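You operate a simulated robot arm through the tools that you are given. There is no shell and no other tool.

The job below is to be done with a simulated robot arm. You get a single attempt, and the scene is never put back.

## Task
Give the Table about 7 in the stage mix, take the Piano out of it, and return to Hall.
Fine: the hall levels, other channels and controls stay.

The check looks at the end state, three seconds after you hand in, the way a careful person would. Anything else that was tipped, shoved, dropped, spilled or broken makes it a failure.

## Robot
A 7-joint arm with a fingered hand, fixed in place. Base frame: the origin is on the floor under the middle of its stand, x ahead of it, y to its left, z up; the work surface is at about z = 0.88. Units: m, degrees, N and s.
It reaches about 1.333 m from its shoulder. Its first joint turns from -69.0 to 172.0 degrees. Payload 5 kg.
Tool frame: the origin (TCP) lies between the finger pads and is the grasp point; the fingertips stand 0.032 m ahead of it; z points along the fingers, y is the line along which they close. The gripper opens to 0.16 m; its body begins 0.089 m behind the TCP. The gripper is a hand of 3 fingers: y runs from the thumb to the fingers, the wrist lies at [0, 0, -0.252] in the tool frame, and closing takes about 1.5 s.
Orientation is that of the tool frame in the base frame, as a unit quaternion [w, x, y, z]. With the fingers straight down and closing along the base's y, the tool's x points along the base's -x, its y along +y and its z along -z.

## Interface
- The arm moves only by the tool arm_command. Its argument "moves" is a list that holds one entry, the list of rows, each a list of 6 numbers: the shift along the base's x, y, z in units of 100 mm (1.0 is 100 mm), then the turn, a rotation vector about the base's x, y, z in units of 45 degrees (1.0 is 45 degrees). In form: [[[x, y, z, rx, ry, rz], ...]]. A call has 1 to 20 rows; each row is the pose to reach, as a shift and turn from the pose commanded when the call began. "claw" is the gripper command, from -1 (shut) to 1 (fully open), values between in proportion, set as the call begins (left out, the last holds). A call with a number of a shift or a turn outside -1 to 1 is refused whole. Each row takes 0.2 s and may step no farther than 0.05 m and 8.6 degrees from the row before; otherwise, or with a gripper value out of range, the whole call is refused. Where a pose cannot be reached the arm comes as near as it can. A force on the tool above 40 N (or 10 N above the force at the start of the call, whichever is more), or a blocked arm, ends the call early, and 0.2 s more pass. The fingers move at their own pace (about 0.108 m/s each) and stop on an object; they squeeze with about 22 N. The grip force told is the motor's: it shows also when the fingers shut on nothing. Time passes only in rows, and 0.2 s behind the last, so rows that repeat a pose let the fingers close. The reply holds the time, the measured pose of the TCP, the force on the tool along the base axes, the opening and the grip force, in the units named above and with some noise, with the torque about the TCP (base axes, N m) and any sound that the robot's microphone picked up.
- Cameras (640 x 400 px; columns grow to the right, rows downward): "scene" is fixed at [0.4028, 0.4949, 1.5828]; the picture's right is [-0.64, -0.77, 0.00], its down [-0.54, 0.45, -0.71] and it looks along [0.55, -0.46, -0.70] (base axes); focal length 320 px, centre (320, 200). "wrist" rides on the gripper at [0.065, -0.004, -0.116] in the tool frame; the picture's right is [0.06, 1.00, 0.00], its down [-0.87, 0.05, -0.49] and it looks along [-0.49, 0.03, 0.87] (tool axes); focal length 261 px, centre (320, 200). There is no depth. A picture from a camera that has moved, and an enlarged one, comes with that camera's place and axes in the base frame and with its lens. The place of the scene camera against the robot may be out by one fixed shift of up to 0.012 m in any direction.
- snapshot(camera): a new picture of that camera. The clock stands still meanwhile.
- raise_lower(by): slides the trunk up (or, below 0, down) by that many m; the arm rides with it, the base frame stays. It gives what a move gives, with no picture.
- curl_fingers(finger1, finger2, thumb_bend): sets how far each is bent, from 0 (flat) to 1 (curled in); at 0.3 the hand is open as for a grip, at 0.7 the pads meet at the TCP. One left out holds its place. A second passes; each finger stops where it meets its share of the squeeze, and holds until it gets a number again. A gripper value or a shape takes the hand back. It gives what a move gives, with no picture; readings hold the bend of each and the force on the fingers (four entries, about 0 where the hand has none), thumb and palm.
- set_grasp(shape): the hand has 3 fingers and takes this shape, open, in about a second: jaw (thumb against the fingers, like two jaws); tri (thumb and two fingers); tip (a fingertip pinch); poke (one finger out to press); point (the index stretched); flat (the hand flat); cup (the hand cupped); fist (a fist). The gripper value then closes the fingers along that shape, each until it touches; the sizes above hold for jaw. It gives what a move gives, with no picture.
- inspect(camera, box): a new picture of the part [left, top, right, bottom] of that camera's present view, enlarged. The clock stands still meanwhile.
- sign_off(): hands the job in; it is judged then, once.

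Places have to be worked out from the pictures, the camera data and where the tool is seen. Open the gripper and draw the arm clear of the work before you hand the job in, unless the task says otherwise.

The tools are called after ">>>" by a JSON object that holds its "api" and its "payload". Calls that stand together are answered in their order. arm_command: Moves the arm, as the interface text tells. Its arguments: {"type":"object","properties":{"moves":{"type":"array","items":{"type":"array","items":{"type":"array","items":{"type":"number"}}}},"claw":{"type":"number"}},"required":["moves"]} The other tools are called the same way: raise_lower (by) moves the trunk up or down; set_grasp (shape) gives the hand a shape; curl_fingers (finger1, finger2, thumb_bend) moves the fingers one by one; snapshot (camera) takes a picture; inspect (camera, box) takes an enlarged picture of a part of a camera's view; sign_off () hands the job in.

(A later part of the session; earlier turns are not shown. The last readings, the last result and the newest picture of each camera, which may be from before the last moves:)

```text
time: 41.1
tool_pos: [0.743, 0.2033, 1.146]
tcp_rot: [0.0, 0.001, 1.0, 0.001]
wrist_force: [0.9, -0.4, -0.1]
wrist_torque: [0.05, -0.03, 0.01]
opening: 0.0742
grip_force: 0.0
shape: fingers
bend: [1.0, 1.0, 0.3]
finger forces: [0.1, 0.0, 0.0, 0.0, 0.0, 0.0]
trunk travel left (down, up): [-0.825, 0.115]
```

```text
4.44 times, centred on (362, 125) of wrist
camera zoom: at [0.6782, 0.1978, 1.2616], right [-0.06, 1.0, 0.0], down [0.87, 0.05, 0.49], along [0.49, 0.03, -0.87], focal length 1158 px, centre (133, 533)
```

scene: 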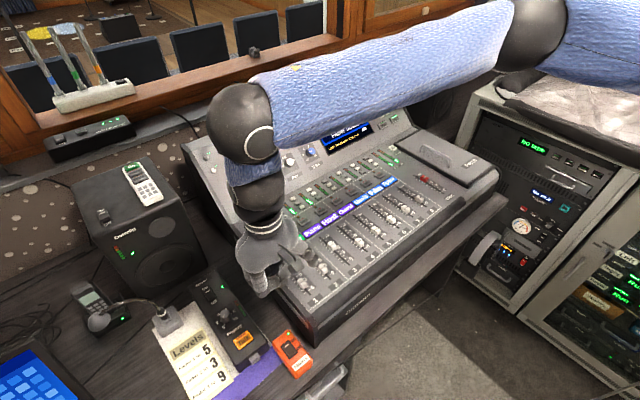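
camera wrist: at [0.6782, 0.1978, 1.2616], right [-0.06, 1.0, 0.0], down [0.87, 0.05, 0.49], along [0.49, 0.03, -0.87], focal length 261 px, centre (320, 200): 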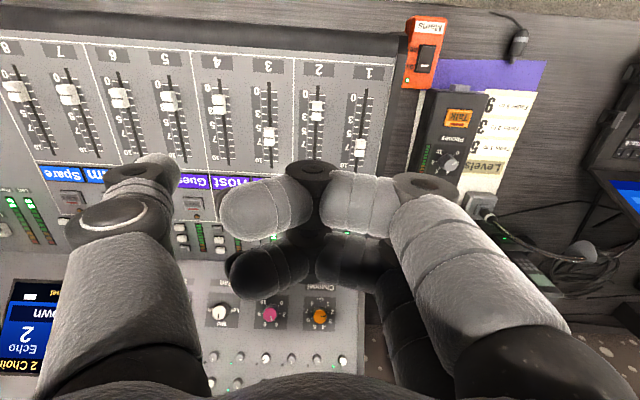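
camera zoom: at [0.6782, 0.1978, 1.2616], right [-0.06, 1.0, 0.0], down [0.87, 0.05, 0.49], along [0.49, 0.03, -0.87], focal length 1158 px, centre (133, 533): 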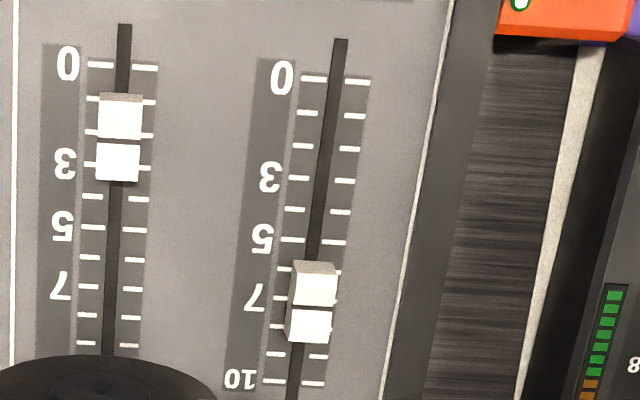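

Corrected for parallax, Table reads about 6.9, so it's good. Next is Piano (fader 3, at about 6): I position the thumb beyond its cap (x≈0.828, y≈0.135) and lower partway for a check.

>>> {"api": "arm_command", "payload": {"moves": [[[0.3, 0.07, 0, 0, 0, 0], [0.6, 0.14, 0, 0, 0, 0], [0.89, 0.2, 0, 0, 0, 0]]]}}

>>> {"api": "arm_command", "payload": {"moves": [[[0, 0, -0.35, 0, 0, 0], [0, 0, -0.7, 0, 0, 0], [0, 0, -1.0, 0, 0, 0]]]}}

>>> {"api": "snapshot", "payload": {"camera": "wrist"}}

>>> {"api": "snapshot", "payload": {"camera": "scene"}}

```text
time: 41.9
tool_pos: [0.8291, 0.2238, 1.1478]
tcp_rot: [-0.001, 0.001, 1.0, 0.0]
wrist_force: [0.2, 0.2, -0.5]
wrist_torque: [-0.05, 0.0, 0.01]
opening: 0.0744
grip_force: 0.0
shape: fingers
bend: [1.0, 1.0, 0.3]
finger forces: [0.1, 0.1, 0.0, 0.0, 0.0, 0.1]
trunk travel left (down, up): [-0.825, 0.115]
```

```text
time: 42.7
tool_pos: [0.8309, 0.2221, 1.0456]
tcp_rot: [0.0, 0.0, 1.0, -0.001]
wrist_force: [0.6, 0.5, 0.3]
wrist_torque: [0.0, 0.0, 0.0]
opening: 0.0743
grip_force: 0.1
shape: fingers
bend: [1.0, 1.0, 0.3]
finger forces: [0.1, 0.1, 0.0, 0.1, 0.1, 0.0]
trunk travel left (down, up): [-0.825, 0.115]
```

```text
taken
camera wrist: at [0.7662, 0.2176, 1.1626], right [-0.06, 1.0, 0.0], down [0.87, 0.05, 0.49], along [0.49, 0.03, -0.87], focal length 261 px, centre (320, 200)
```

wrist: 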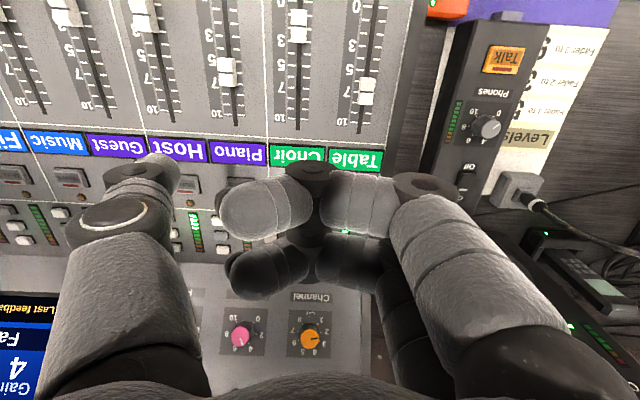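

```text
taken
```

scene: 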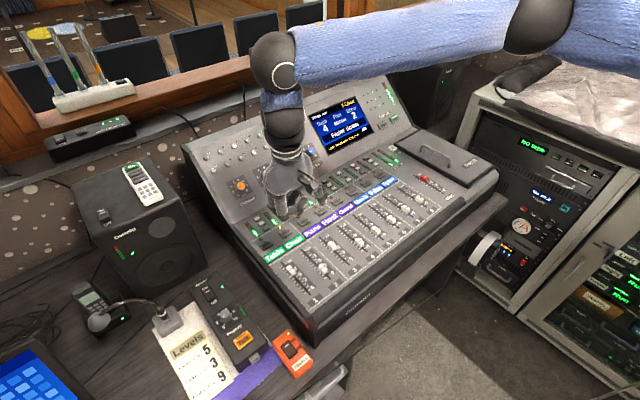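

This view looks almost straight down on the Table cap, so I enlarge it to confirm the value, as well as the landing spot behind the Piano cap.

>>> {"api": "inspect", "payload": {"camera": "wrist", "box": [320, 20, 420, 145]}}

>>> {"api": "inspect", "payload": {"camera": "wrist", "box": [180, 20, 300, 170]}}

```text
3.20 times, centred on (370, 82) of wrist
camera zoom: at [0.7662, 0.2176, 1.1626], right [-0.06, 1.0, 0.0], down [0.87, 0.05, 0.49], along [0.49, 0.03, -0.87], focal length 834 px, centre (160, 576)
```

zoom: 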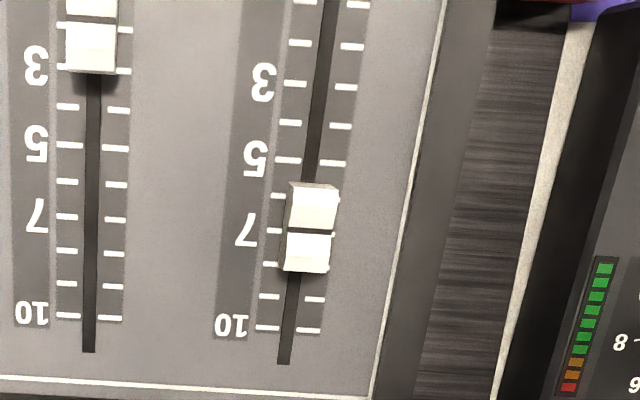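

```text
2.67 times, centred on (240, 95) of wrist
camera zoom: at [0.7662, 0.2176, 1.1626], right [-0.06, 1.0, 0.0], down [0.87, 0.05, 0.49], along [0.49, 0.03, -0.87], focal length 695 px, centre (533, 480)
```

zoom: 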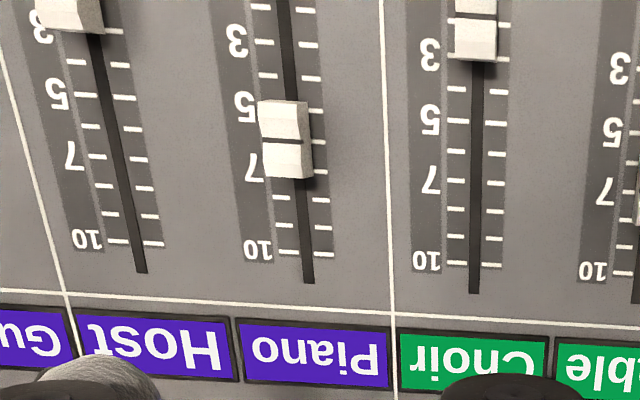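

Table reads 6.9 here as well, and Piano stands at 6. The thumb's line falls on fader 3's slot at the 10 end, clear of the cap, so I lower 8 cm.

>>> {"api": "arm_command", "payload": {"moves": [[[0, 0, -0.3, 0, 0, 0], [0, 0, -0.6, 0, 0, 0], [0, 0, -0.8, 0, 0, 0]]]}}

>>> {"api": "snapshot", "payload": {"camera": "wrist"}}

>>> {"api": "inspect", "payload": {"camera": "wrist", "box": [100, 100, 260, 220]}}

>>> {"api": "inspect", "payload": {"camera": "scene", "box": [240, 160, 400, 280]}}

```text
time: 43.5
tool_pos: [0.8323, 0.2198, 0.9677]
tcp_rot: [0.0, 0.0, 1.0, 0.0]
wrist_force: [0.1, -0.4, 0.3]
wrist_torque: [-0.01, -0.02, -0.04]
opening: 0.0746
grip_force: 0.0
shape: fingers
bend: [1.0, 1.0, 0.3]
finger forces: [0.0, 0.1, 0.0, 0.0, 0.0, 0.0]
trunk travel left (down, up): [-0.825, 0.115]
```

```text
taken
camera wrist: at [0.7661, 0.2155, 1.0828], right [-0.06, 1.0, 0.0], down [0.87, 0.05, 0.49], along [0.49, 0.03, -0.87], focal length 261 px, centre (320, 200)
```

wrist: 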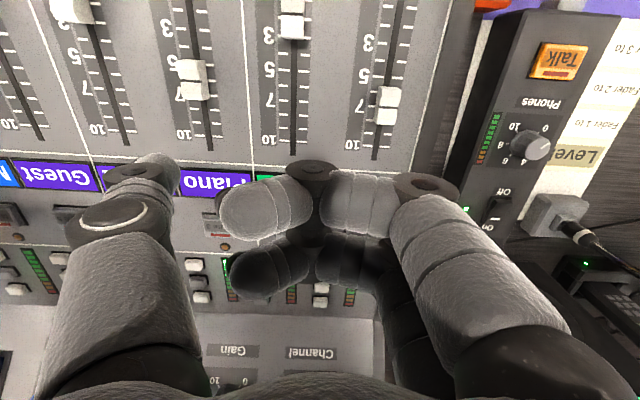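

```text
3.33 times, centred on (180, 160) of wrist
camera zoom: at [0.7661, 0.2155, 1.0828], right [-0.06, 1.0, 0.0], down [0.87, 0.05, 0.49], along [0.49, 0.03, -0.87], focal length 869 px, centre (787, 333)
```

zoom: 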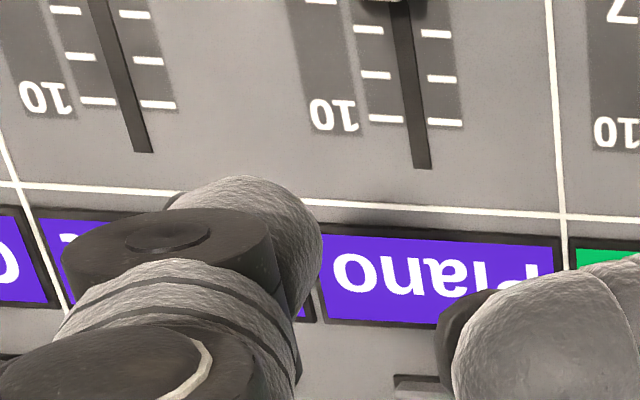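

```text
3.33 times, centred on (320, 220) of scene
camera zoom: at [0.4028, 0.4949, 1.5828], right [-0.64, -0.77, 0.0], down [-0.54, 0.45, -0.71], along [0.55, -0.46, -0.7], focal length 1066 px, centre (320, 133)
```

zoom: 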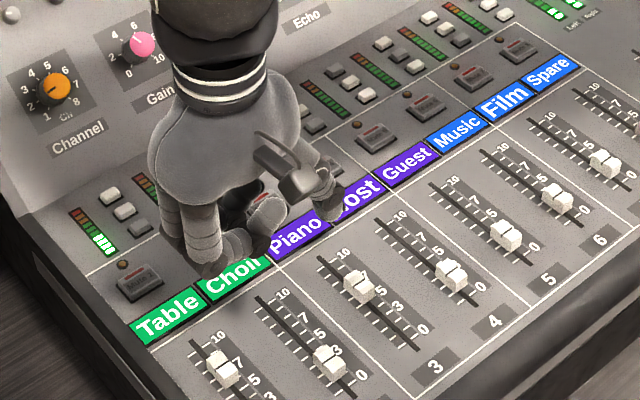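

Checking the zoom geometry again, the slot is at y≈0.133 while the thumb is at about 0.125, so I shift 7.5 mm left. I then lower 4 cm, to about 8 mm above the panel.

>>> {"api": "arm_command", "payload": {"moves": [[[0, 0.075, 0, 0, 0, 0], [0, 0.075, -0.14, 0, 0, 0], [0, 0.075, -0.28, 0, 0, 0], [0, 0.075, -0.4, 0, 0, 0]]]}}

>>> {"api": "inspect", "payload": {"camera": "wrist", "box": [100, 100, 260, 220]}}

>>> {"api": "inspect", "payload": {"camera": "scene", "box": [240, 160, 400, 280]}}

```text
time: 44.5
tool_pos: [0.8309, 0.2271, 0.9261]
tcp_rot: [-0.001, 0.0, 1.0, 0.0]
wrist_force: [0.5, 0.1, -0.4]
wrist_torque: [-0.01, 0.01, 0.0]
opening: 0.0744
grip_force: 0.1
shape: fingers
bend: [1.0, 1.0, 0.3]
finger forces: [0.1, 0.0, 0.0, 0.0, 0.0, 0.0]
trunk travel left (down, up): [-0.825, 0.115]
```

```text
3.33 times, centred on (180, 160) of wrist
camera zoom: at [0.7659, 0.2227, 1.0424], right [-0.06, 1.0, 0.0], down [0.87, 0.05, 0.49], along [0.49, 0.03, -0.87], focal length 869 px, centre (787, 333)
```

zoom: 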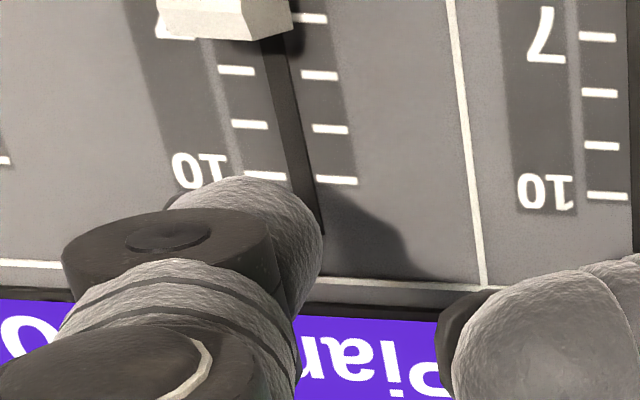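

```text
3.33 times, centred on (320, 220) of scene
camera zoom: at [0.4028, 0.4949, 1.5828], right [-0.64, -0.77, 0.0], down [-0.54, 0.45, -0.71], along [0.55, -0.46, -0.7], focal length 1066 px, centre (320, 133)
```

zoom: 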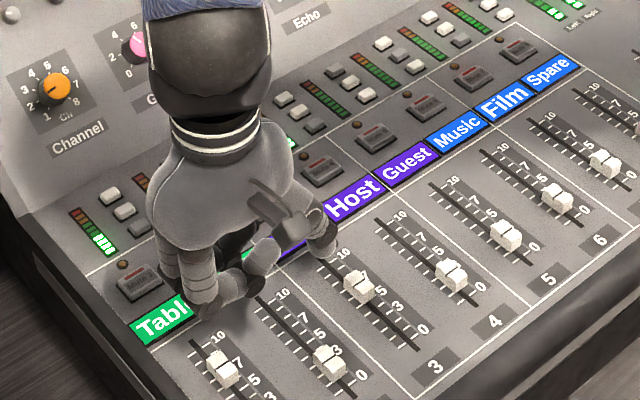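

The thumb is now aligned with the slot behind the Piano cap. I probe down 5 mm to find the panel.

>>> {"api": "arm_command", "payload": {"moves": [[[0, 0.015, -0.025, 0, 0, 0], [0, 0.015, -0.05, 0, 0, 0]]]}}

```text
time: 45.1
tool_pos: [0.8326, 0.2295, 0.9218]
tcp_rot: [0.0, 0.001, 1.0, -0.001]
wrist_force: [0.1, 0.4, 0.6]
wrist_torque: [-0.03, 0.0, -0.02]
opening: 0.0744
grip_force: 0.0
shape: fingers
bend: [1.0, 1.0, 0.3]
finger forces: [0.0, 0.0, 0.0, 0.0, 0.1, 0.0]
trunk travel left (down, up): [-0.825, 0.115]
```

No contact at 0.9218, so the tip hangs within a few mm of the panel, well below the cap's top. I push toward the robot 60 mm, following the panel down slightly.

>>> {"api": "arm_command", "payload": {"moves": [[[-0.12, 0, -0.01, 0, 0, 0], [-0.24, 0, -0.015, 0, 0, 0], [-0.36, 0, -0.025, 0, 0, 0], [-0.48, 0, -0.03, 0, 0, 0], [-0.6, 0, -0.04, 0, 0, 0]]]}}

>>> {"api": "inspect", "payload": {"camera": "wrist", "box": [100, 60, 260, 180]}}

>>> {"api": "inspect", "payload": {"camera": "scene", "box": [240, 180, 400, 300]}}

```text
time: 46.3
tool_pos: [0.7698, 0.23, 0.9189]
tcp_rot: [0.0, 0.001, 1.0, -0.001]
wrist_force: [0.1, 0.6, 0.0]
wrist_torque: [-0.05, -0.01, 0.03]
opening: 0.0744
grip_force: 0.5
shape: fingers
bend: [1.0, 1.0, 0.3]
finger forces: [0.1, 0.1, 0.1, 0.1, 0.6, 0.0]
trunk travel left (down, up): [-0.825, 0.115]
```

```text
3.33 times, centred on (180, 120) of wrist
camera zoom: at [0.7053, 0.225, 1.0344], right [-0.06, 1.0, 0.0], down [0.87, 0.05, 0.49], along [0.49, 0.03, -0.87], focal length 869 px, centre (787, 467)
```

zoom: 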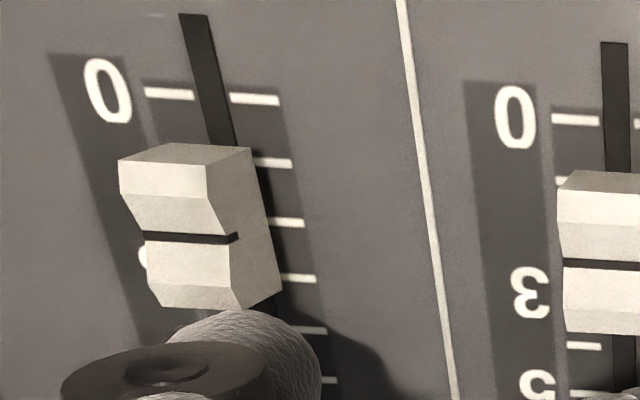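

```text
3.33 times, centred on (320, 240) of scene
camera zoom: at [0.4028, 0.4949, 1.5828], right [-0.64, -0.77, 0.0], down [-0.54, 0.45, -0.71], along [0.55, -0.46, -0.7], focal length 1066 px, centre (320, 67)
```

zoom: 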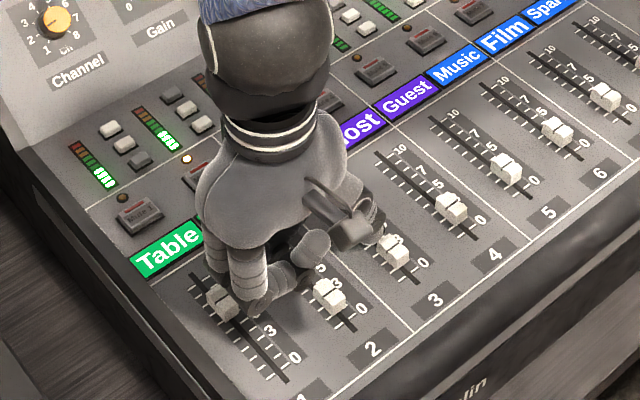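

The Piano cap is now near 1.5 and moving well. I push 12 mm more and read the force.

>>> {"api": "arm_command", "payload": {"moves": [[[-0.06, 0, 0, 0, 0, 0], [-0.12, 0, -0.005, 0, 0, 0]]]}}

>>> {"api": "inspect", "payload": {"camera": "wrist", "box": [100, 60, 260, 180]}}

```text
time: 46.9
tool_pos: [0.7587, 0.2283, 0.9163]
tcp_rot: [0.0, 0.0, 1.0, 0.0]
wrist_force: [-0.1, -0.6, 0.6]
wrist_torque: [-0.02, 0.01, 0.01]
opening: 0.0743
grip_force: 0.9
shape: fingers
bend: [1.0, 1.0, 0.3]
finger forces: [0.1, 0.0, 0.1, 0.1, 0.4, 0.1]
trunk travel left (down, up): [-0.825, 0.115]
```

```text
3.33 times, centred on (180, 120) of wrist
camera zoom: at [0.6925, 0.2243, 1.0327], right [-0.06, 1.0, 0.0], down [0.87, 0.05, 0.49], along [0.49, 0.03, -0.87], focal length 869 px, centre (787, 467)
```

zoom: 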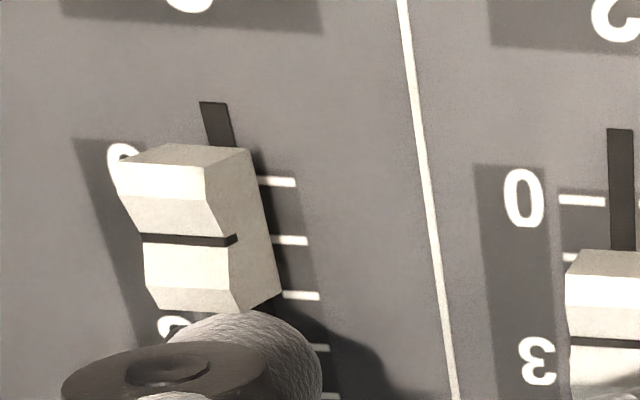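

By the ticks the cap is still around 0.7 after parallax. I push on in 3 mm steps toward the end stop, watching the force.

>>> {"api": "arm_command", "payload": {"moves": [[[-0.03, 0, 0, 0, 0, 0], [-0.06, 0, 0, 0, 0, 0]]]}}

>>> {"api": "inspect", "payload": {"camera": "wrist", "box": [100, 60, 260, 180]}}

```text
time: 47.5
tool_pos: [0.7531, 0.2288, 0.9171]
tcp_rot: [-0.001, 0.0, 1.0, 0.0]
wrist_force: [0.4, -0.2, 0.1]
wrist_torque: [0.0, -0.05, 0.07]
opening: 0.0742
grip_force: 0.2
shape: fingers
bend: [1.0, 1.0, 0.3]
finger forces: [0.1, 0.1, 0.0, 0.1, 0.4, 0.0]
trunk travel left (down, up): [-0.825, 0.115]
```

```text
3.33 times, centred on (180, 120) of wrist
camera zoom: at [0.6884, 0.2241, 1.0329], right [-0.06, 1.0, 0.0], down [0.87, 0.05, 0.49], along [0.49, 0.03, -0.87], focal length 869 px, centre (787, 467)
```

zoom: 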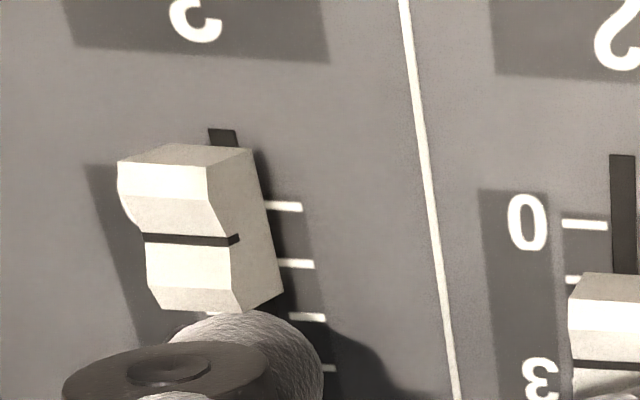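

About 0.3 left. I keep pushing gently, 4 mm more.

>>> {"api": "arm_command", "payload": {"moves": [[[-0.02, 0, 0, 0, 0, 0], [-0.04, 0, 0, 0, 0, 0]]]}}

>>> {"api": "inspect", "payload": {"camera": "wrist", "box": [100, 60, 260, 180]}}

```text
time: 48.1
tool_pos: [0.7507, 0.2308, 0.9177]
tcp_rot: [0.0, 0.001, 1.0, 0.0]
wrist_force: [2.4, -0.5, -1.3]
wrist_torque: [0.01, -0.05, 0.15]
opening: 0.0744
grip_force: 0.5
shape: fingers
bend: [1.0, 1.0, 0.3]
finger forces: [0.0, 0.0, 0.1, 0.0, 2.2, 0.1]
trunk travel left (down, up): [-0.825, 0.115]
```

```text
3.33 times, centred on (180, 120) of wrist
camera zoom: at [0.6852, 0.2248, 1.0331], right [-0.06, 1.0, 0.0], down [0.87, 0.05, 0.49], along [0.49, 0.03, -0.87], focal length 869 px, centre (787, 467)
```

zoom: 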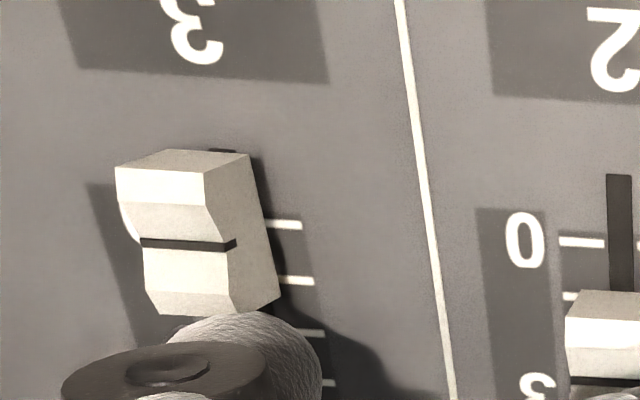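

Force rises to 2.4 N: the cap is at its end stop, at 0. I back off and lift clear to look at all the faders.

>>> {"api": "arm_command", "payload": {"moves": [[[0.1, 0, 0.02, 0, 0, 0], [0.2, 0, 0.2, 0, 0, 0], [0.25, 0, 0.5, 0, 0, 0], [0.25, 0, 0.85, 0, 0, 0], [0.25, 0, 1.0, 0, 0, 0]]]}}

>>> {"api": "arm_command", "payload": {"moves": [[[0, -0.05, 0.35, 0, 0, 0], [0, -0.1, 0.7, 0, 0, 0], [0, -0.2, 1.0, 0, 0, 0]]]}}

>>> {"api": "snapshot", "payload": {"camera": "wrist"}}

>>> {"api": "inspect", "payload": {"camera": "wrist", "box": [220, 40, 390, 160]}}

>>> {"api": "inspect", "payload": {"camera": "scene", "box": [240, 180, 400, 300]}}

>>> {"api": "inspect", "payload": {"camera": "scene", "box": [300, 70, 460, 170]}}

```text
time: 49.3
tool_pos: [0.7759, 0.2291, 1.0153]
tcp_rot: [-0.001, 0.0, 1.0, -0.001]
wrist_force: [-0.2, -0.1, 0.1]
wrist_torque: [0.0, -0.01, -0.02]
opening: 0.0744
grip_force: 0.1
shape: fingers
bend: [1.0, 1.0, 0.3]
finger forces: [0.1, 0.0, 0.1, 0.1, 0.1, 0.1]
trunk travel left (down, up): [-0.825, 0.115]
```

```text
time: 50.1
tool_pos: [0.774, 0.2108, 1.1165]
tcp_rot: [0.0, 0.0, 1.0, 0.0]
wrist_force: [-1.2, 0.3, -0.5]
wrist_torque: [0.02, -0.03, -0.05]
opening: 0.0744
grip_force: 0.1
shape: fingers
bend: [1.0, 1.0, 0.3]
finger forces: [0.1, 0.1, 0.0, 0.1, 0.0, 0.0]
trunk travel left (down, up): [-0.825, 0.115]
```

```text
taken
camera wrist: at [0.7077, 0.206, 1.2333], right [-0.06, 1.0, 0.0], down [0.87, 0.05, 0.49], along [0.49, 0.03, -0.87], focal length 261 px, centre (320, 200)
```

wrist: 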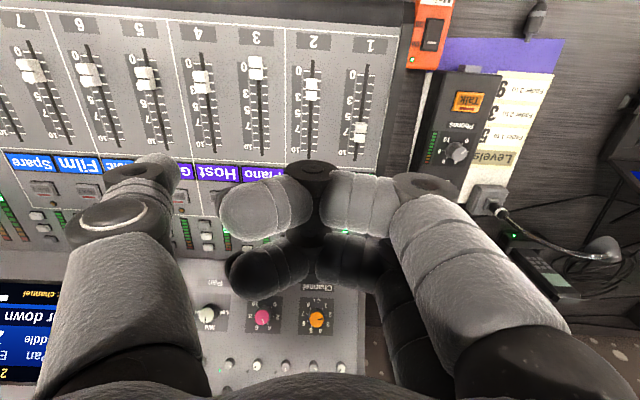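

```text
3.33 times, centred on (305, 100) of wrist
camera zoom: at [0.7077, 0.206, 1.2333], right [-0.06, 1.0, 0.0], down [0.87, 0.05, 0.49], along [0.49, 0.03, -0.87], focal length 869 px, centre (370, 533)
```

zoom: 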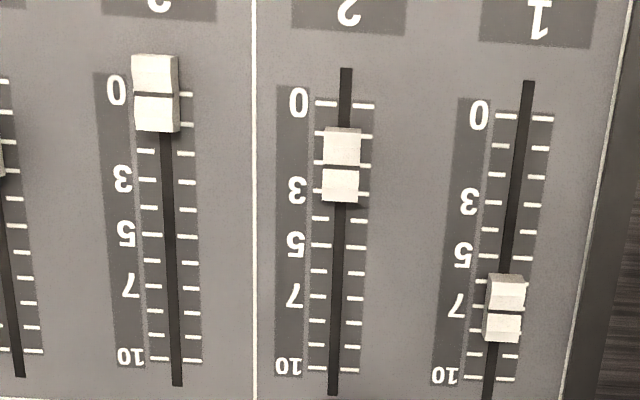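

```text
3.33 times, centred on (320, 240) of scene
camera zoom: at [0.4028, 0.4949, 1.5828], right [-0.64, -0.77, 0.0], down [-0.54, 0.45, -0.71], along [0.55, -0.46, -0.7], focal length 1066 px, centre (320, 67)
```

zoom: 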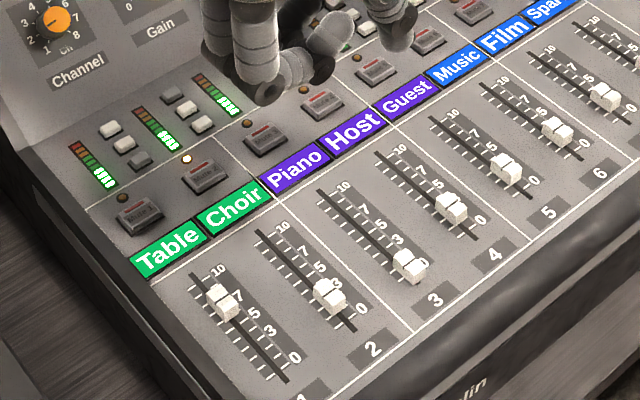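

```text
4.00 times, centred on (380, 120) of scene
camera zoom: at [0.4028, 0.4949, 1.5828], right [-0.64, -0.77, 0.0], down [-0.54, 0.45, -0.71], along [0.55, -0.46, -0.7], focal length 1279 px, centre (80, 520)
```

zoom: 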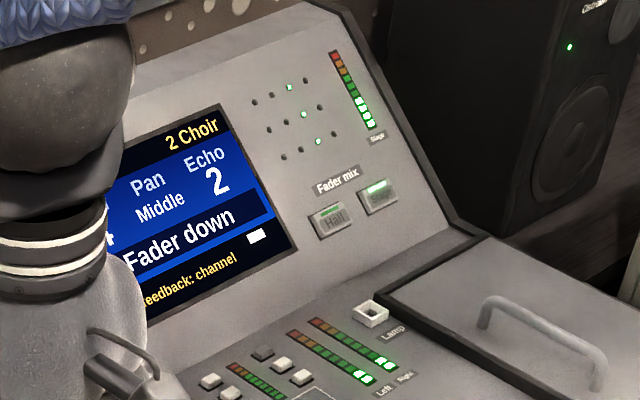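

Piano is at 0 and Stage is still the active mix. To read Table without parallax I move the camera to straight above its cap, which is also toward the next goal.

>>> {"api": "arm_command", "payload": {"moves": [[[0.3, 0.05, 0, 0, 0, 0], [0.6, 0.1, 0, 0, 0, 0], [0.88, 0.15, 0, 0, 0, 0]]]}}

>>> {"api": "inspect", "payload": {"camera": "wrist", "box": [310, 10, 410, 110]}}

>>> {"api": "inspect", "payload": {"camera": "wrist", "box": [200, 0, 420, 130]}}

```text
time: 50.9
tool_pos: [0.8646, 0.2243, 1.1179]
tcp_rot: [-0.001, 0.0, 1.0, 0.0]
wrist_force: [0.0, 1.3, -1.0]
wrist_torque: [-0.01, -0.04, -0.03]
opening: 0.0742
grip_force: 0.0
shape: fingers
bend: [1.0, 1.0, 0.3]
finger forces: [0.0, 0.0, 0.0, 0.1, 0.1, 0.1]
trunk travel left (down, up): [-0.825, 0.115]
```

```text
4.00 times, centred on (360, 60) of wrist
camera zoom: at [0.7992, 0.2204, 1.2333], right [-0.06, 1.0, 0.0], down [0.87, 0.05, 0.49], along [0.49, 0.03, -0.87], focal length 1043 px, centre (160, 760)
```

zoom: 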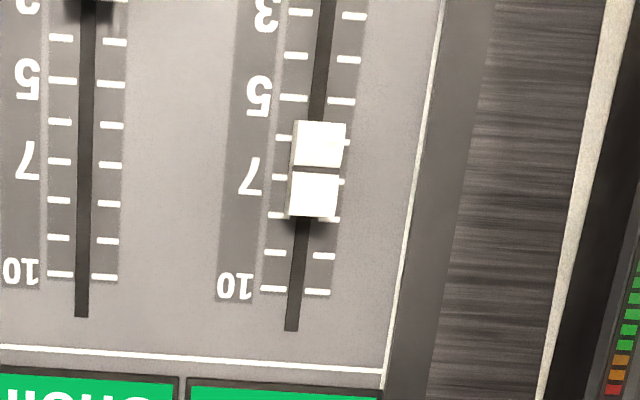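

```text
2.91 times, centred on (310, 65) of wrist
camera zoom: at [0.7992, 0.2204, 1.2333], right [-0.06, 1.0, 0.0], down [0.87, 0.05, 0.49], along [0.49, 0.03, -0.87], focal length 758 px, centre (349, 593)
```

zoom: 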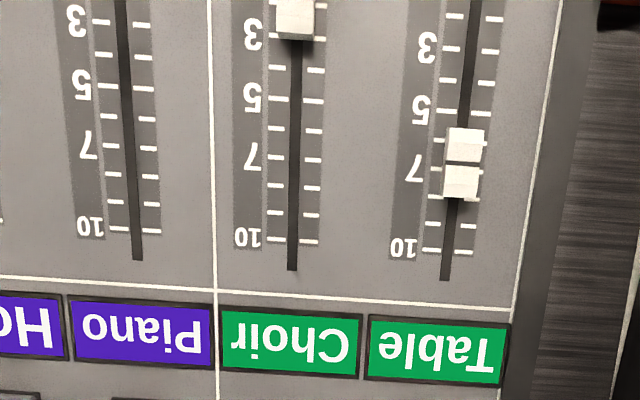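

Seen from straight above, Table is at about 6.7. I'd rather have it nearer 7, so I go back in front of its cap for a 3 mm nudge.

>>> {"api": "arm_command", "payload": {"moves": [[[-0.2, 0.23, 0, 0, 0, 0], [-0.4, 0.46, 0, 0, 0, 0], [-0.6, 0.7, 0, 0, 0, 0]]]}}

>>> {"api": "arm_command", "payload": {"moves": [[[-0.17, 0.22, -0.33, 0, 0, 0], [-0.34, 0.44, -0.66, 0, 0, 0], [-0.5, 0.65, -1.0, 0, 0, 0]]]}}

>>> {"api": "arm_command", "payload": {"moves": [[[0, 0, -0.3, 0, 0, 0], [0, 0, -0.6, 0, 0, 0], [0, 0, -0.8, 0, 0, 0]]]}}

>>> {"api": "inspect", "payload": {"camera": "wrist", "box": [100, 100, 260, 220]}}

>>> {"api": "inspect", "payload": {"camera": "scene", "box": [220, 200, 380, 320]}}

```text
time: 51.7
tool_pos: [0.8038, 0.2951, 1.1149]
tcp_rot: [0.0, 0.001, 1.0, 0.0]
wrist_force: [0.0, -0.3, -0.1]
wrist_torque: [0.01, 0.01, 0.01]
opening: 0.0744
grip_force: 0.1
shape: fingers
bend: [1.0, 1.0, 0.3]
finger forces: [0.0, 0.1, 0.0, 0.0, 0.0, 0.0]
trunk travel left (down, up): [-0.825, 0.115]
```

```text
time: 52.5
tool_pos: [0.7497, 0.3595, 1.0169]
tcp_rot: [0.0, 0.0, 1.0, 0.0]
wrist_force: [0.8, 0.6, 0.9]
wrist_torque: [-0.02, 0.02, 0.05]
opening: 0.0741
grip_force: 0.1
shape: fingers
bend: [1.0, 1.0, 0.3]
finger forces: [0.0, 0.0, 0.1, 0.1, 0.0, 0.0]
trunk travel left (down, up): [-0.825, 0.115]
```

```text
time: 53.3
tool_pos: [0.75, 0.3607, 0.9367]
tcp_rot: [0.0, 0.001, 1.0, 0.0]
wrist_force: [0.3, -0.2, 0.0]
wrist_torque: [0.01, 0.03, 0.02]
opening: 0.0744
grip_force: 0.0
shape: fingers
bend: [1.0, 1.0, 0.3]
finger forces: [0.0, 0.0, 0.0, 0.0, 0.1, 0.0]
trunk travel left (down, up): [-0.825, 0.115]
```

```text
3.33 times, centred on (180, 160) of wrist
camera zoom: at [0.685, 0.3557, 1.051], right [-0.06, 1.0, 0.0], down [0.87, 0.05, 0.49], along [0.49, 0.03, -0.87], focal length 869 px, centre (787, 333)
```

zoom: 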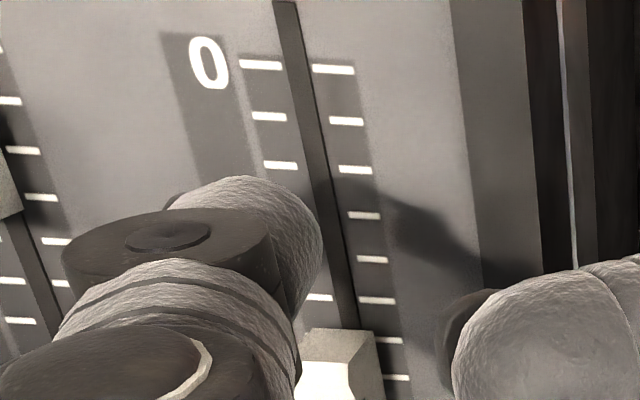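

```text
3.33 times, centred on (300, 260) of scene
camera zoom: at [0.4028, 0.4949, 1.5828], right [-0.64, -0.77, 0.0], down [-0.54, 0.45, -0.71], along [0.55, -0.46, -0.7], focal length 1066 px, centre (387, 0)
```

zoom: 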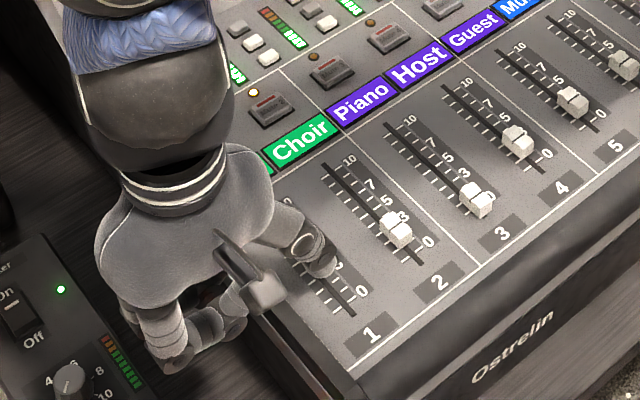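

The thumb is aligned 2 cm in front of the Table cap. I lower the last 2 cm, then advance 20 mm to just about touching.

>>> {"api": "arm_command", "payload": {"moves": [[[0, 0, -0.1, 0, 0, 0], [0, 0, -0.2, 0, 0, 0], [0.1, 0, -0.2, 0, 0, 0], [0.2, 0, -0.195, 0, 0, 0]]]}}

>>> {"api": "inspect", "payload": {"camera": "wrist", "box": [100, 100, 260, 220]}}

```text
time: 54.3
tool_pos: [0.7728, 0.3608, 0.9147]
tcp_rot: [0.0, 0.0, 1.0, 0.0]
wrist_force: [-0.4, -0.4, 0.3]
wrist_torque: [0.01, 0.02, -0.03]
opening: 0.0746
grip_force: 0.1
shape: fingers
bend: [1.0, 1.0, 0.3]
finger forces: [0.0, 0.0, 0.0, 0.0, 0.3, 0.1]
trunk travel left (down, up): [-0.825, 0.115]
```

```text
3.33 times, centred on (180, 160) of wrist
camera zoom: at [0.7072, 0.3559, 1.0314], right [-0.06, 1.0, 0.0], down [0.87, 0.05, 0.49], along [0.49, 0.03, -0.87], focal length 869 px, centre (787, 333)
```

zoom: 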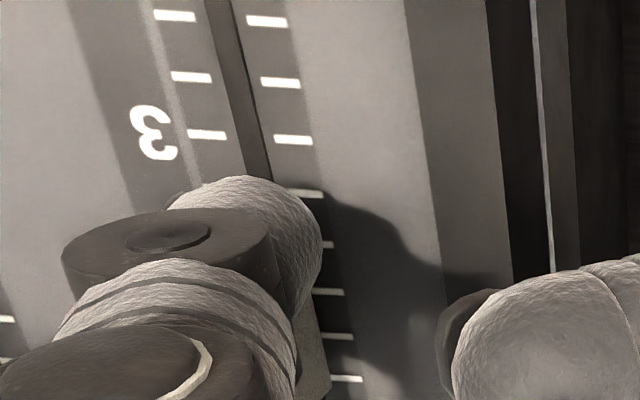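

The thumb is just touching the cap (0.3 N) at the former end position. I nudge forward 2.5 mm, then withdraw up and look from above again.

>>> {"api": "arm_command", "payload": {"moves": [[[0.013, 0, 0, 0, 0, 0], [0.026, 0, 0, 0, 0, 0]]]}}

>>> {"api": "arm_command", "payload": {"moves": [[[-0.1, 0, 0.03, 0, 0, 0], [-0.25, 0, 0.3, 0, 0, 0], [-0.25, 0, 0.7, 0, 0, 0], [-0.25, 0, 1.0, 0, 0, 0]]]}}

>>> {"api": "arm_command", "payload": {"moves": [[[0.1, -0.2, 0.35, 0, 0, 0], [0.3, -0.4, 0.7, 0, 0, 0], [0.6, -0.65, 1.0, 0, 0, 0]]]}}

>>> {"api": "arm_command", "payload": {"moves": [[[0.2, -0.25, 0, 0, 0, 0], [0.4, -0.5, 0, 0, 0, 0], [0.55, -0.7, 0, 0, 0, 0]]]}}

>>> {"api": "inspect", "payload": {"camera": "wrist", "box": [310, 10, 410, 110]}}

>>> {"api": "snapshot", "payload": {"camera": "wrist"}}

>>> {"api": "inspect", "payload": {"camera": "scene", "box": [240, 180, 440, 300]}}

```text
time: 54.9
tool_pos: [0.7749, 0.3604, 0.918]
tcp_rot: [0.0, 0.0, 1.0, 0.0]
wrist_force: [-1.7, 0.4, -0.3]
wrist_torque: [0.06, 0.01, -0.03]
opening: 0.0744
grip_force: 0.1
shape: fingers
bend: [1.0, 1.0, 0.3]
finger forces: [0.0, 0.1, 0.1, 0.1, 0.5, 0.0]
trunk travel left (down, up): [-0.825, 0.115]
```

```text
time: 55.9
tool_pos: [0.7483, 0.3567, 1.0156]
tcp_rot: [0.001, 0.001, 1.0, 0.0]
wrist_force: [-0.4, -0.1, -0.5]
wrist_torque: [0.01, -0.03, 0.03]
opening: 0.0743
grip_force: 0.0
shape: fingers
bend: [1.0, 1.0, 0.3]
finger forces: [0.0, 0.1, 0.0, 0.1, 0.0, 0.1]
trunk travel left (down, up): [-0.825, 0.115]
```

```text
time: 56.7
tool_pos: [0.8112, 0.2938, 1.1158]
tcp_rot: [-0.001, 0.0, 1.0, 0.0]
wrist_force: [-0.5, -0.3, 0.6]
wrist_torque: [0.01, 0.01, -0.01]
opening: 0.0743
grip_force: 0.0
shape: fingers
bend: [1.0, 1.0, 0.3]
finger forces: [0.0, 0.1, 0.1, 0.1, 0.0, 0.1]
trunk travel left (down, up): [-0.825, 0.115]
```

```text
time: 57.5
tool_pos: [0.8669, 0.2229, 1.1215]
tcp_rot: [0.0, 0.0, 1.0, 0.0]
wrist_force: [-0.7, 0.1, 0.3]
wrist_torque: [0.02, -0.01, 0.0]
opening: 0.0741
grip_force: 0.1
shape: fingers
bend: [1.0, 1.0, 0.3]
finger forces: [0.0, 0.0, 0.1, 0.0, 0.0, 0.0]
trunk travel left (down, up): [-0.825, 0.115]
```

```text
4.00 times, centred on (360, 60) of wrist
camera zoom: at [0.8029, 0.2185, 1.2365], right [-0.06, 1.0, 0.0], down [0.87, 0.05, 0.49], along [0.49, 0.03, -0.87], focal length 1043 px, centre (160, 760)
```

zoom: 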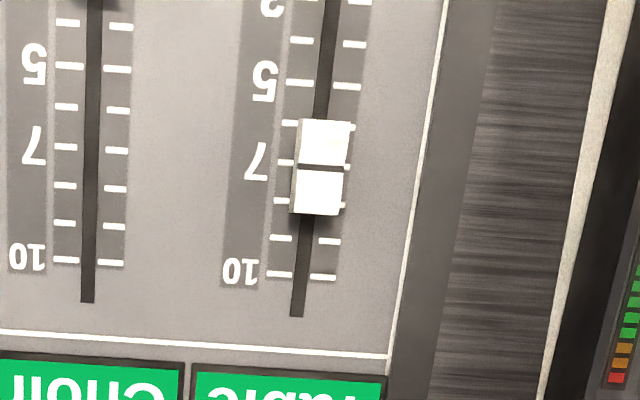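

```text
taken
camera wrist: at [0.8029, 0.2185, 1.2365], right [-0.06, 1.0, 0.0], down [0.87, 0.05, 0.49], along [0.49, 0.03, -0.87], focal length 261 px, centre (320, 200)
```

wrist: 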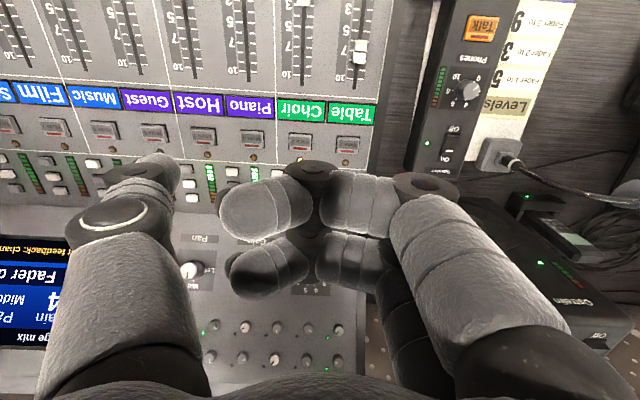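

```text
3.20 times, centred on (340, 240) of scene
camera zoom: at [0.4028, 0.4949, 1.5828], right [-0.64, -0.77, 0.0], down [-0.54, 0.45, -0.71], along [0.55, -0.46, -0.7], focal length 1023 px, centre (256, 72)
```

zoom: 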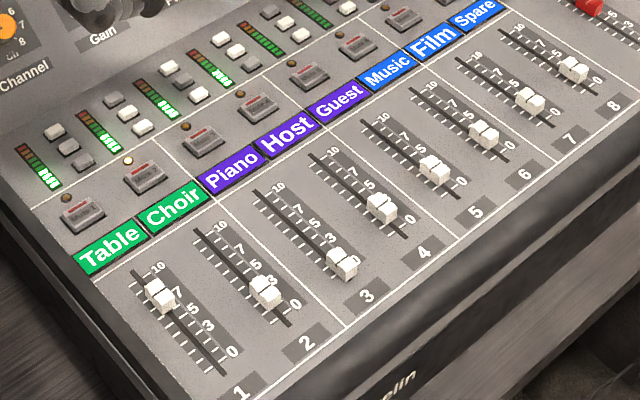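

Table now reads about 7.0 and Piano 0, with the other faders unmoved. Next I travel back to the right for the Hall button, staying high.

>>> {"api": "arm_command", "payload": {"moves": [[[0, -0.33, 0.15, 0, 0, 0], [0, -0.66, 0.3, 0, 0, 0], [0, -1.0, 0.4, 0, 0, 0]]]}}

>>> {"api": "arm_command", "payload": {"moves": [[[0, -0.33, 0, 0, 0, 0], [0, -0.66, 0, 0, 0, 0], [0, -1.0, 0, 0, 0, 0]]]}}

>>> {"api": "arm_command", "payload": {"moves": [[[0, -0.33, 0, 0, 0, 0], [0, -0.66, 0, 0, 0, 0], [0, -1.0, 0, 0, 0, 0]]]}}

>>> {"api": "arm_command", "payload": {"moves": [[[0, -0.33, 0, 0, 0, 0], [0, -0.66, 0, 0, 0, 0], [0, -1.0, 0, 0, 0, 0]]]}}

>>> {"api": "arm_command", "payload": {"moves": [[[0, -0.33, 0, 0, 0, 0], [0, -0.66, 0, 0, 0, 0], [0, -1.0, 0, 0, 0, 0]]]}}

>>> {"api": "arm_command", "payload": {"moves": [[[0.15, -0.05, 0, 0, -0.13, 0], [0.3, -0.1, 0, 0, -0.26, 0], [0.45, -0.15, 0, 0, -0.39, 0], [0.6, -0.2, 0, 0, -0.52, 0], [0.75, -0.25, 0, 0, -0.65, 0]]]}}

>>> {"api": "snapshot", "payload": {"camera": "wrist"}}

>>> {"api": "snapshot", "payload": {"camera": "scene"}}

```text
time: 58.3
tool_pos: [0.865, 0.1228, 1.1593]
tcp_rot: [0.0, 0.0, 1.0, 0.001]
wrist_force: [-0.8, -0.1, 0.2]
wrist_torque: [0.0, -0.02, 0.03]
opening: 0.0743
grip_force: 0.1
shape: fingers
bend: [1.0, 1.0, 0.3]
finger forces: [0.0, 0.0, 0.1, 0.0, 0.0, 0.0]
trunk travel left (down, up): [-0.825, 0.115]
```

```text
time: 59.1
tool_pos: [0.8664, 0.0252, 1.1567]
tcp_rot: [0.0, 0.0, 1.0, 0.001]
wrist_force: [-0.4, 0.2, 0.6]
wrist_torque: [0.01, 0.0, 0.03]
opening: 0.0744
grip_force: 0.0
shape: fingers
bend: [1.0, 1.0, 0.3]
finger forces: [0.0, 0.1, 0.0, 0.0, 0.0, 0.0]
trunk travel left (down, up): [-0.825, 0.115]
```

```text
time: 59.9
tool_pos: [0.8674, -0.0777, 1.1572]
tcp_rot: [0.0, -0.001, 1.0, 0.001]
wrist_force: [0.2, 0.3, -0.2]
wrist_torque: [0.02, -0.01, -0.04]
opening: 0.0744
grip_force: 0.0
shape: fingers
bend: [1.0, 1.0, 0.3]
finger forces: [0.0, 0.0, 0.0, 0.1, 0.0, 0.0]
trunk travel left (down, up): [-0.825, 0.115]
```

```text
time: 60.7
tool_pos: [0.8675, -0.1769, 1.1562]
tcp_rot: [0.0, 0.0, 1.0, 0.001]
wrist_force: [0.6, 0.4, 0.2]
wrist_torque: [0.01, -0.03, 0.02]
opening: 0.0745
grip_force: 0.1
shape: fingers
bend: [1.0, 1.0, 0.3]
finger forces: [0.1, 0.0, 0.1, 0.0, 0.0, 0.0]
trunk travel left (down, up): [-0.825, 0.115]
```

```text
time: 61.5
tool_pos: [0.863, -0.2743, 1.1557]
tcp_rot: [0.0, 0.0, 1.0, 0.001]
wrist_force: [-1.4, -0.3, -1.2]
wrist_torque: [0.0, -0.02, 0.0]
opening: 0.0742
grip_force: 0.0
shape: fingers
bend: [1.0, 1.0, 0.3]
finger forces: [0.0, 0.0, 0.0, 0.1, 0.0, 0.0]
trunk travel left (down, up): [-0.825, 0.115]
```

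```text
time: 62.7
tool_pos: [0.9406, -0.3023, 1.1565]
tcp_rot: [0.253, 0.0, 0.968, 0.001]
wrist_force: [0.3, -0.5, -1.2]
wrist_torque: [0.03, 0.0, 0.0]
opening: 0.0744
grip_force: 0.1
shape: fingers
bend: [1.0, 1.0, 0.3]
finger forces: [0.0, 0.0, 0.1, 0.0, 0.0, 0.0]
trunk travel left (down, up): [-0.825, 0.115]
```

```text
taken
camera wrist: at [0.8267, -0.3067, 1.2261], right [-0.05, 1.0, -0.03], down [0.52, 0.05, 0.85], along [0.85, 0.03, -0.52], focal length 261 px, centre (320, 200)
```

wrist: 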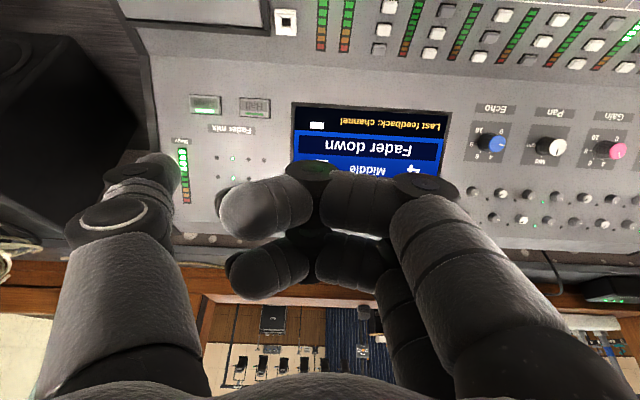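

```text
taken
```

scene: 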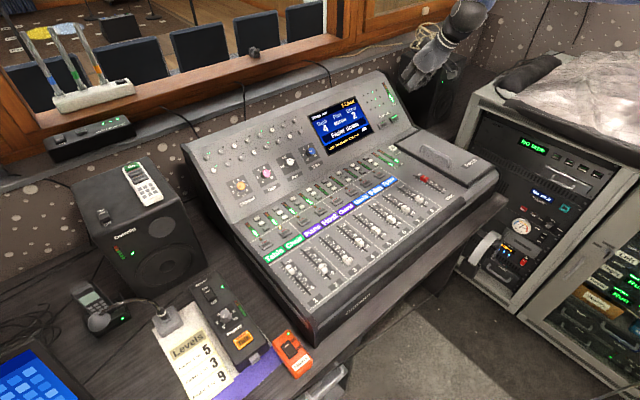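

Hall is where expected, about (1.079, -0.395, 0.921), and the faders read Stage values still. I approach to about 4 cm off the Hall button along the same line as for Stage, shifted 7 cm left.

>>> {"api": "arm_command", "payload": {"moves": [[[0.3, 0, -0.33, 0, 0, 0], [0.6, 0, -0.66, 0, 0, 0], [0.89, 0, -1.0, 0, 0, 0]]]}}

>>> {"api": "arm_command", "payload": {"moves": [[[0, 0, -0.19, 0, 0, 0], [0, 0, -0.38, 0, 0, 0], [0.097, 0, -0.555, 0, 0, 0], [0.194, 0, -0.73, 0, 0, 0]]]}}

>>> {"api": "snapshot", "payload": {"camera": "wrist"}}

>>> {"api": "inspect", "payload": {"camera": "wrist", "box": [100, 100, 260, 200]}}

>>> {"api": "inspect", "payload": {"camera": "scene", "box": [300, 60, 460, 160]}}

```text
time: 63.5
tool_pos: [1.0303, -0.299, 1.0555]
tcp_rot: [0.252, 0.0, 0.968, 0.0]
wrist_force: [0.5, 0.1, -1.0]
wrist_torque: [-0.01, 0.03, 0.04]
opening: 0.0745
grip_force: 0.1
shape: fingers
bend: [1.0, 1.0, 0.3]
finger forces: [0.0, 0.1, 0.1, 0.1, 0.0, 0.0]
trunk travel left (down, up): [-0.825, 0.115]
```

```text
time: 64.5
tool_pos: [1.0484, -0.3004, 0.9845]
tcp_rot: [0.252, 0.001, 0.968, 0.001]
wrist_force: [-0.5, -0.2, -1.1]
wrist_torque: [0.02, 0.04, 0.02]
opening: 0.0743
grip_force: 0.1
shape: fingers
bend: [1.0, 1.0, 0.3]
finger forces: [0.0, 0.0, 0.0, 0.0, 0.1, 0.0]
trunk travel left (down, up): [-0.825, 0.115]
```

```text
taken
camera wrist: at [0.9349, -0.3046, 1.0537], right [-0.05, 1.0, -0.03], down [0.52, 0.05, 0.85], along [0.85, 0.03, -0.52], focal length 261 px, centre (320, 200)
```

wrist: 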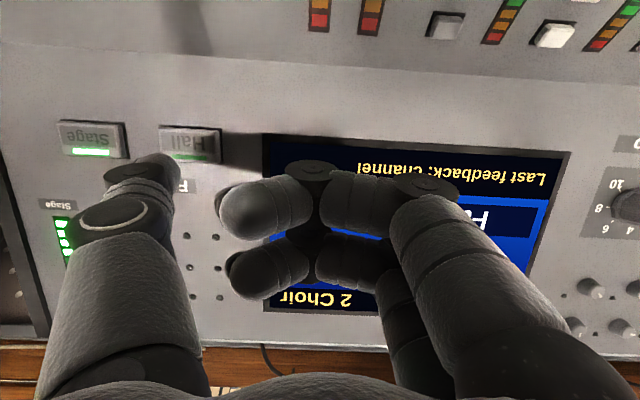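

```text
4.00 times, centred on (180, 150) of wrist
camera zoom: at [0.9349, -0.3046, 1.0537], right [-0.05, 1.0, -0.03], down [0.52, 0.05, 0.85], along [0.85, 0.03, -0.52], focal length 1043 px, centre (880, 400)
```

zoom: 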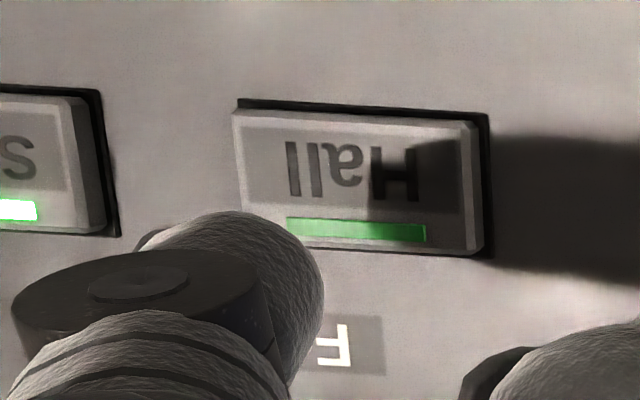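

```text
4.00 times, centred on (380, 110) of scene
camera zoom: at [0.4028, 0.4949, 1.5828], right [-0.64, -0.77, 0.0], down [-0.54, 0.45, -0.71], along [0.55, -0.46, -0.7], focal length 1279 px, centre (80, 560)
```

zoom: 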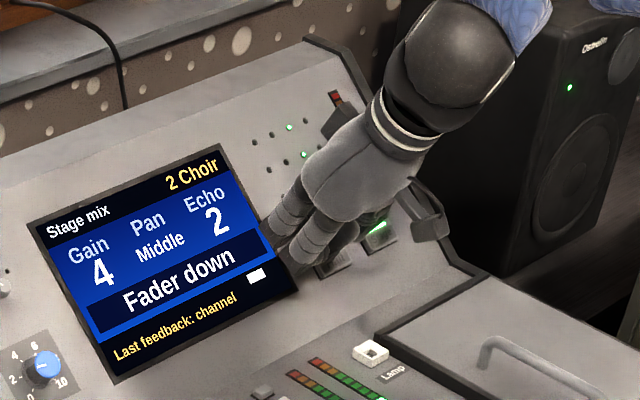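

Aligned on Hall, about 4 cm to go. I advance 34 mm along the normal with a 4 mm shift right.

>>> {"api": "arm_command", "payload": {"moves": [[[0.0485, -0.04, -0.0875, 0, 0, 0], [0.097, -0.04, -0.175, 0, 0, 0], [0.1455, -0.04, -0.2625, 0, 0, 0], [0.165, -0.04, -0.3, 0, 0, 0]]]}}

>>> {"api": "inspect", "payload": {"camera": "wrist", "box": [100, 100, 260, 200]}}

```text
time: 65.5
tool_pos: [1.0651, -0.3054, 0.9543]
tcp_rot: [0.252, 0.001, 0.968, 0.0]
wrist_force: [0.4, 0.1, -0.1]
wrist_torque: [0.0, 0.04, 0.0]
opening: 0.0744
grip_force: 0.0
shape: fingers
bend: [1.0, 1.0, 0.3]
finger forces: [0.1, 0.0, 0.0, 0.0, 0.1, 0.0]
trunk travel left (down, up): [-0.825, 0.115]
```

```text
4.00 times, centred on (180, 150) of wrist
camera zoom: at [0.9518, -0.3096, 1.0237], right [-0.05, 1.0, -0.03], down [0.52, 0.05, 0.85], along [0.85, 0.03, -0.52], focal length 1043 px, centre (880, 400)
```

zoom: 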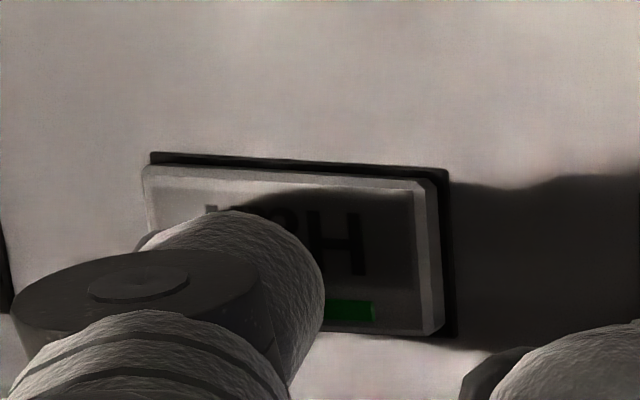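

The thumb is centred over Hall with no contact yet. I press on 6–7 mm in small steps as with Stage.

>>> {"api": "arm_command", "payload": {"moves": [[[0.016, 0, -0.029, 0, 0, 0], [0.033, 0, -0.059, 0, 0, 0]]]}}

>>> {"api": "inspect", "payload": {"camera": "scene", "box": [300, 60, 460, 160]}}

```text
time: 66.1
tool_pos: [1.068, -0.3037, 0.9497]
tcp_rot: [0.253, 0.0, 0.967, 0.001]
wrist_force: [-1.6, 1.0, 3.8]
wrist_torque: [-0.36, -0.05, -0.07]
opening: 0.0747
grip_force: 1.4
shape: fingers
bend: [1.0, 1.0, 0.3]
finger forces: [0.0, 0.0, 0.0, 0.0, 3.9, 0.0]
trunk travel left (down, up): [-0.825, 0.115]
heard: click
```

```text
4.00 times, centred on (380, 110) of scene
camera zoom: at [0.4028, 0.4949, 1.5828], right [-0.64, -0.77, 0.0], down [-0.54, 0.45, -0.71], along [0.55, -0.46, -0.7], focal length 1279 px, centre (80, 560)
```

zoom: 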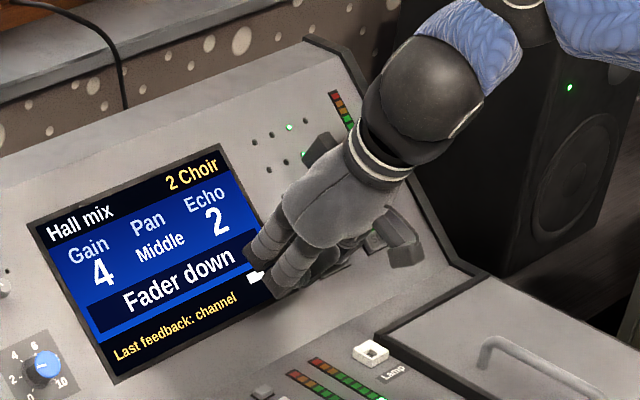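

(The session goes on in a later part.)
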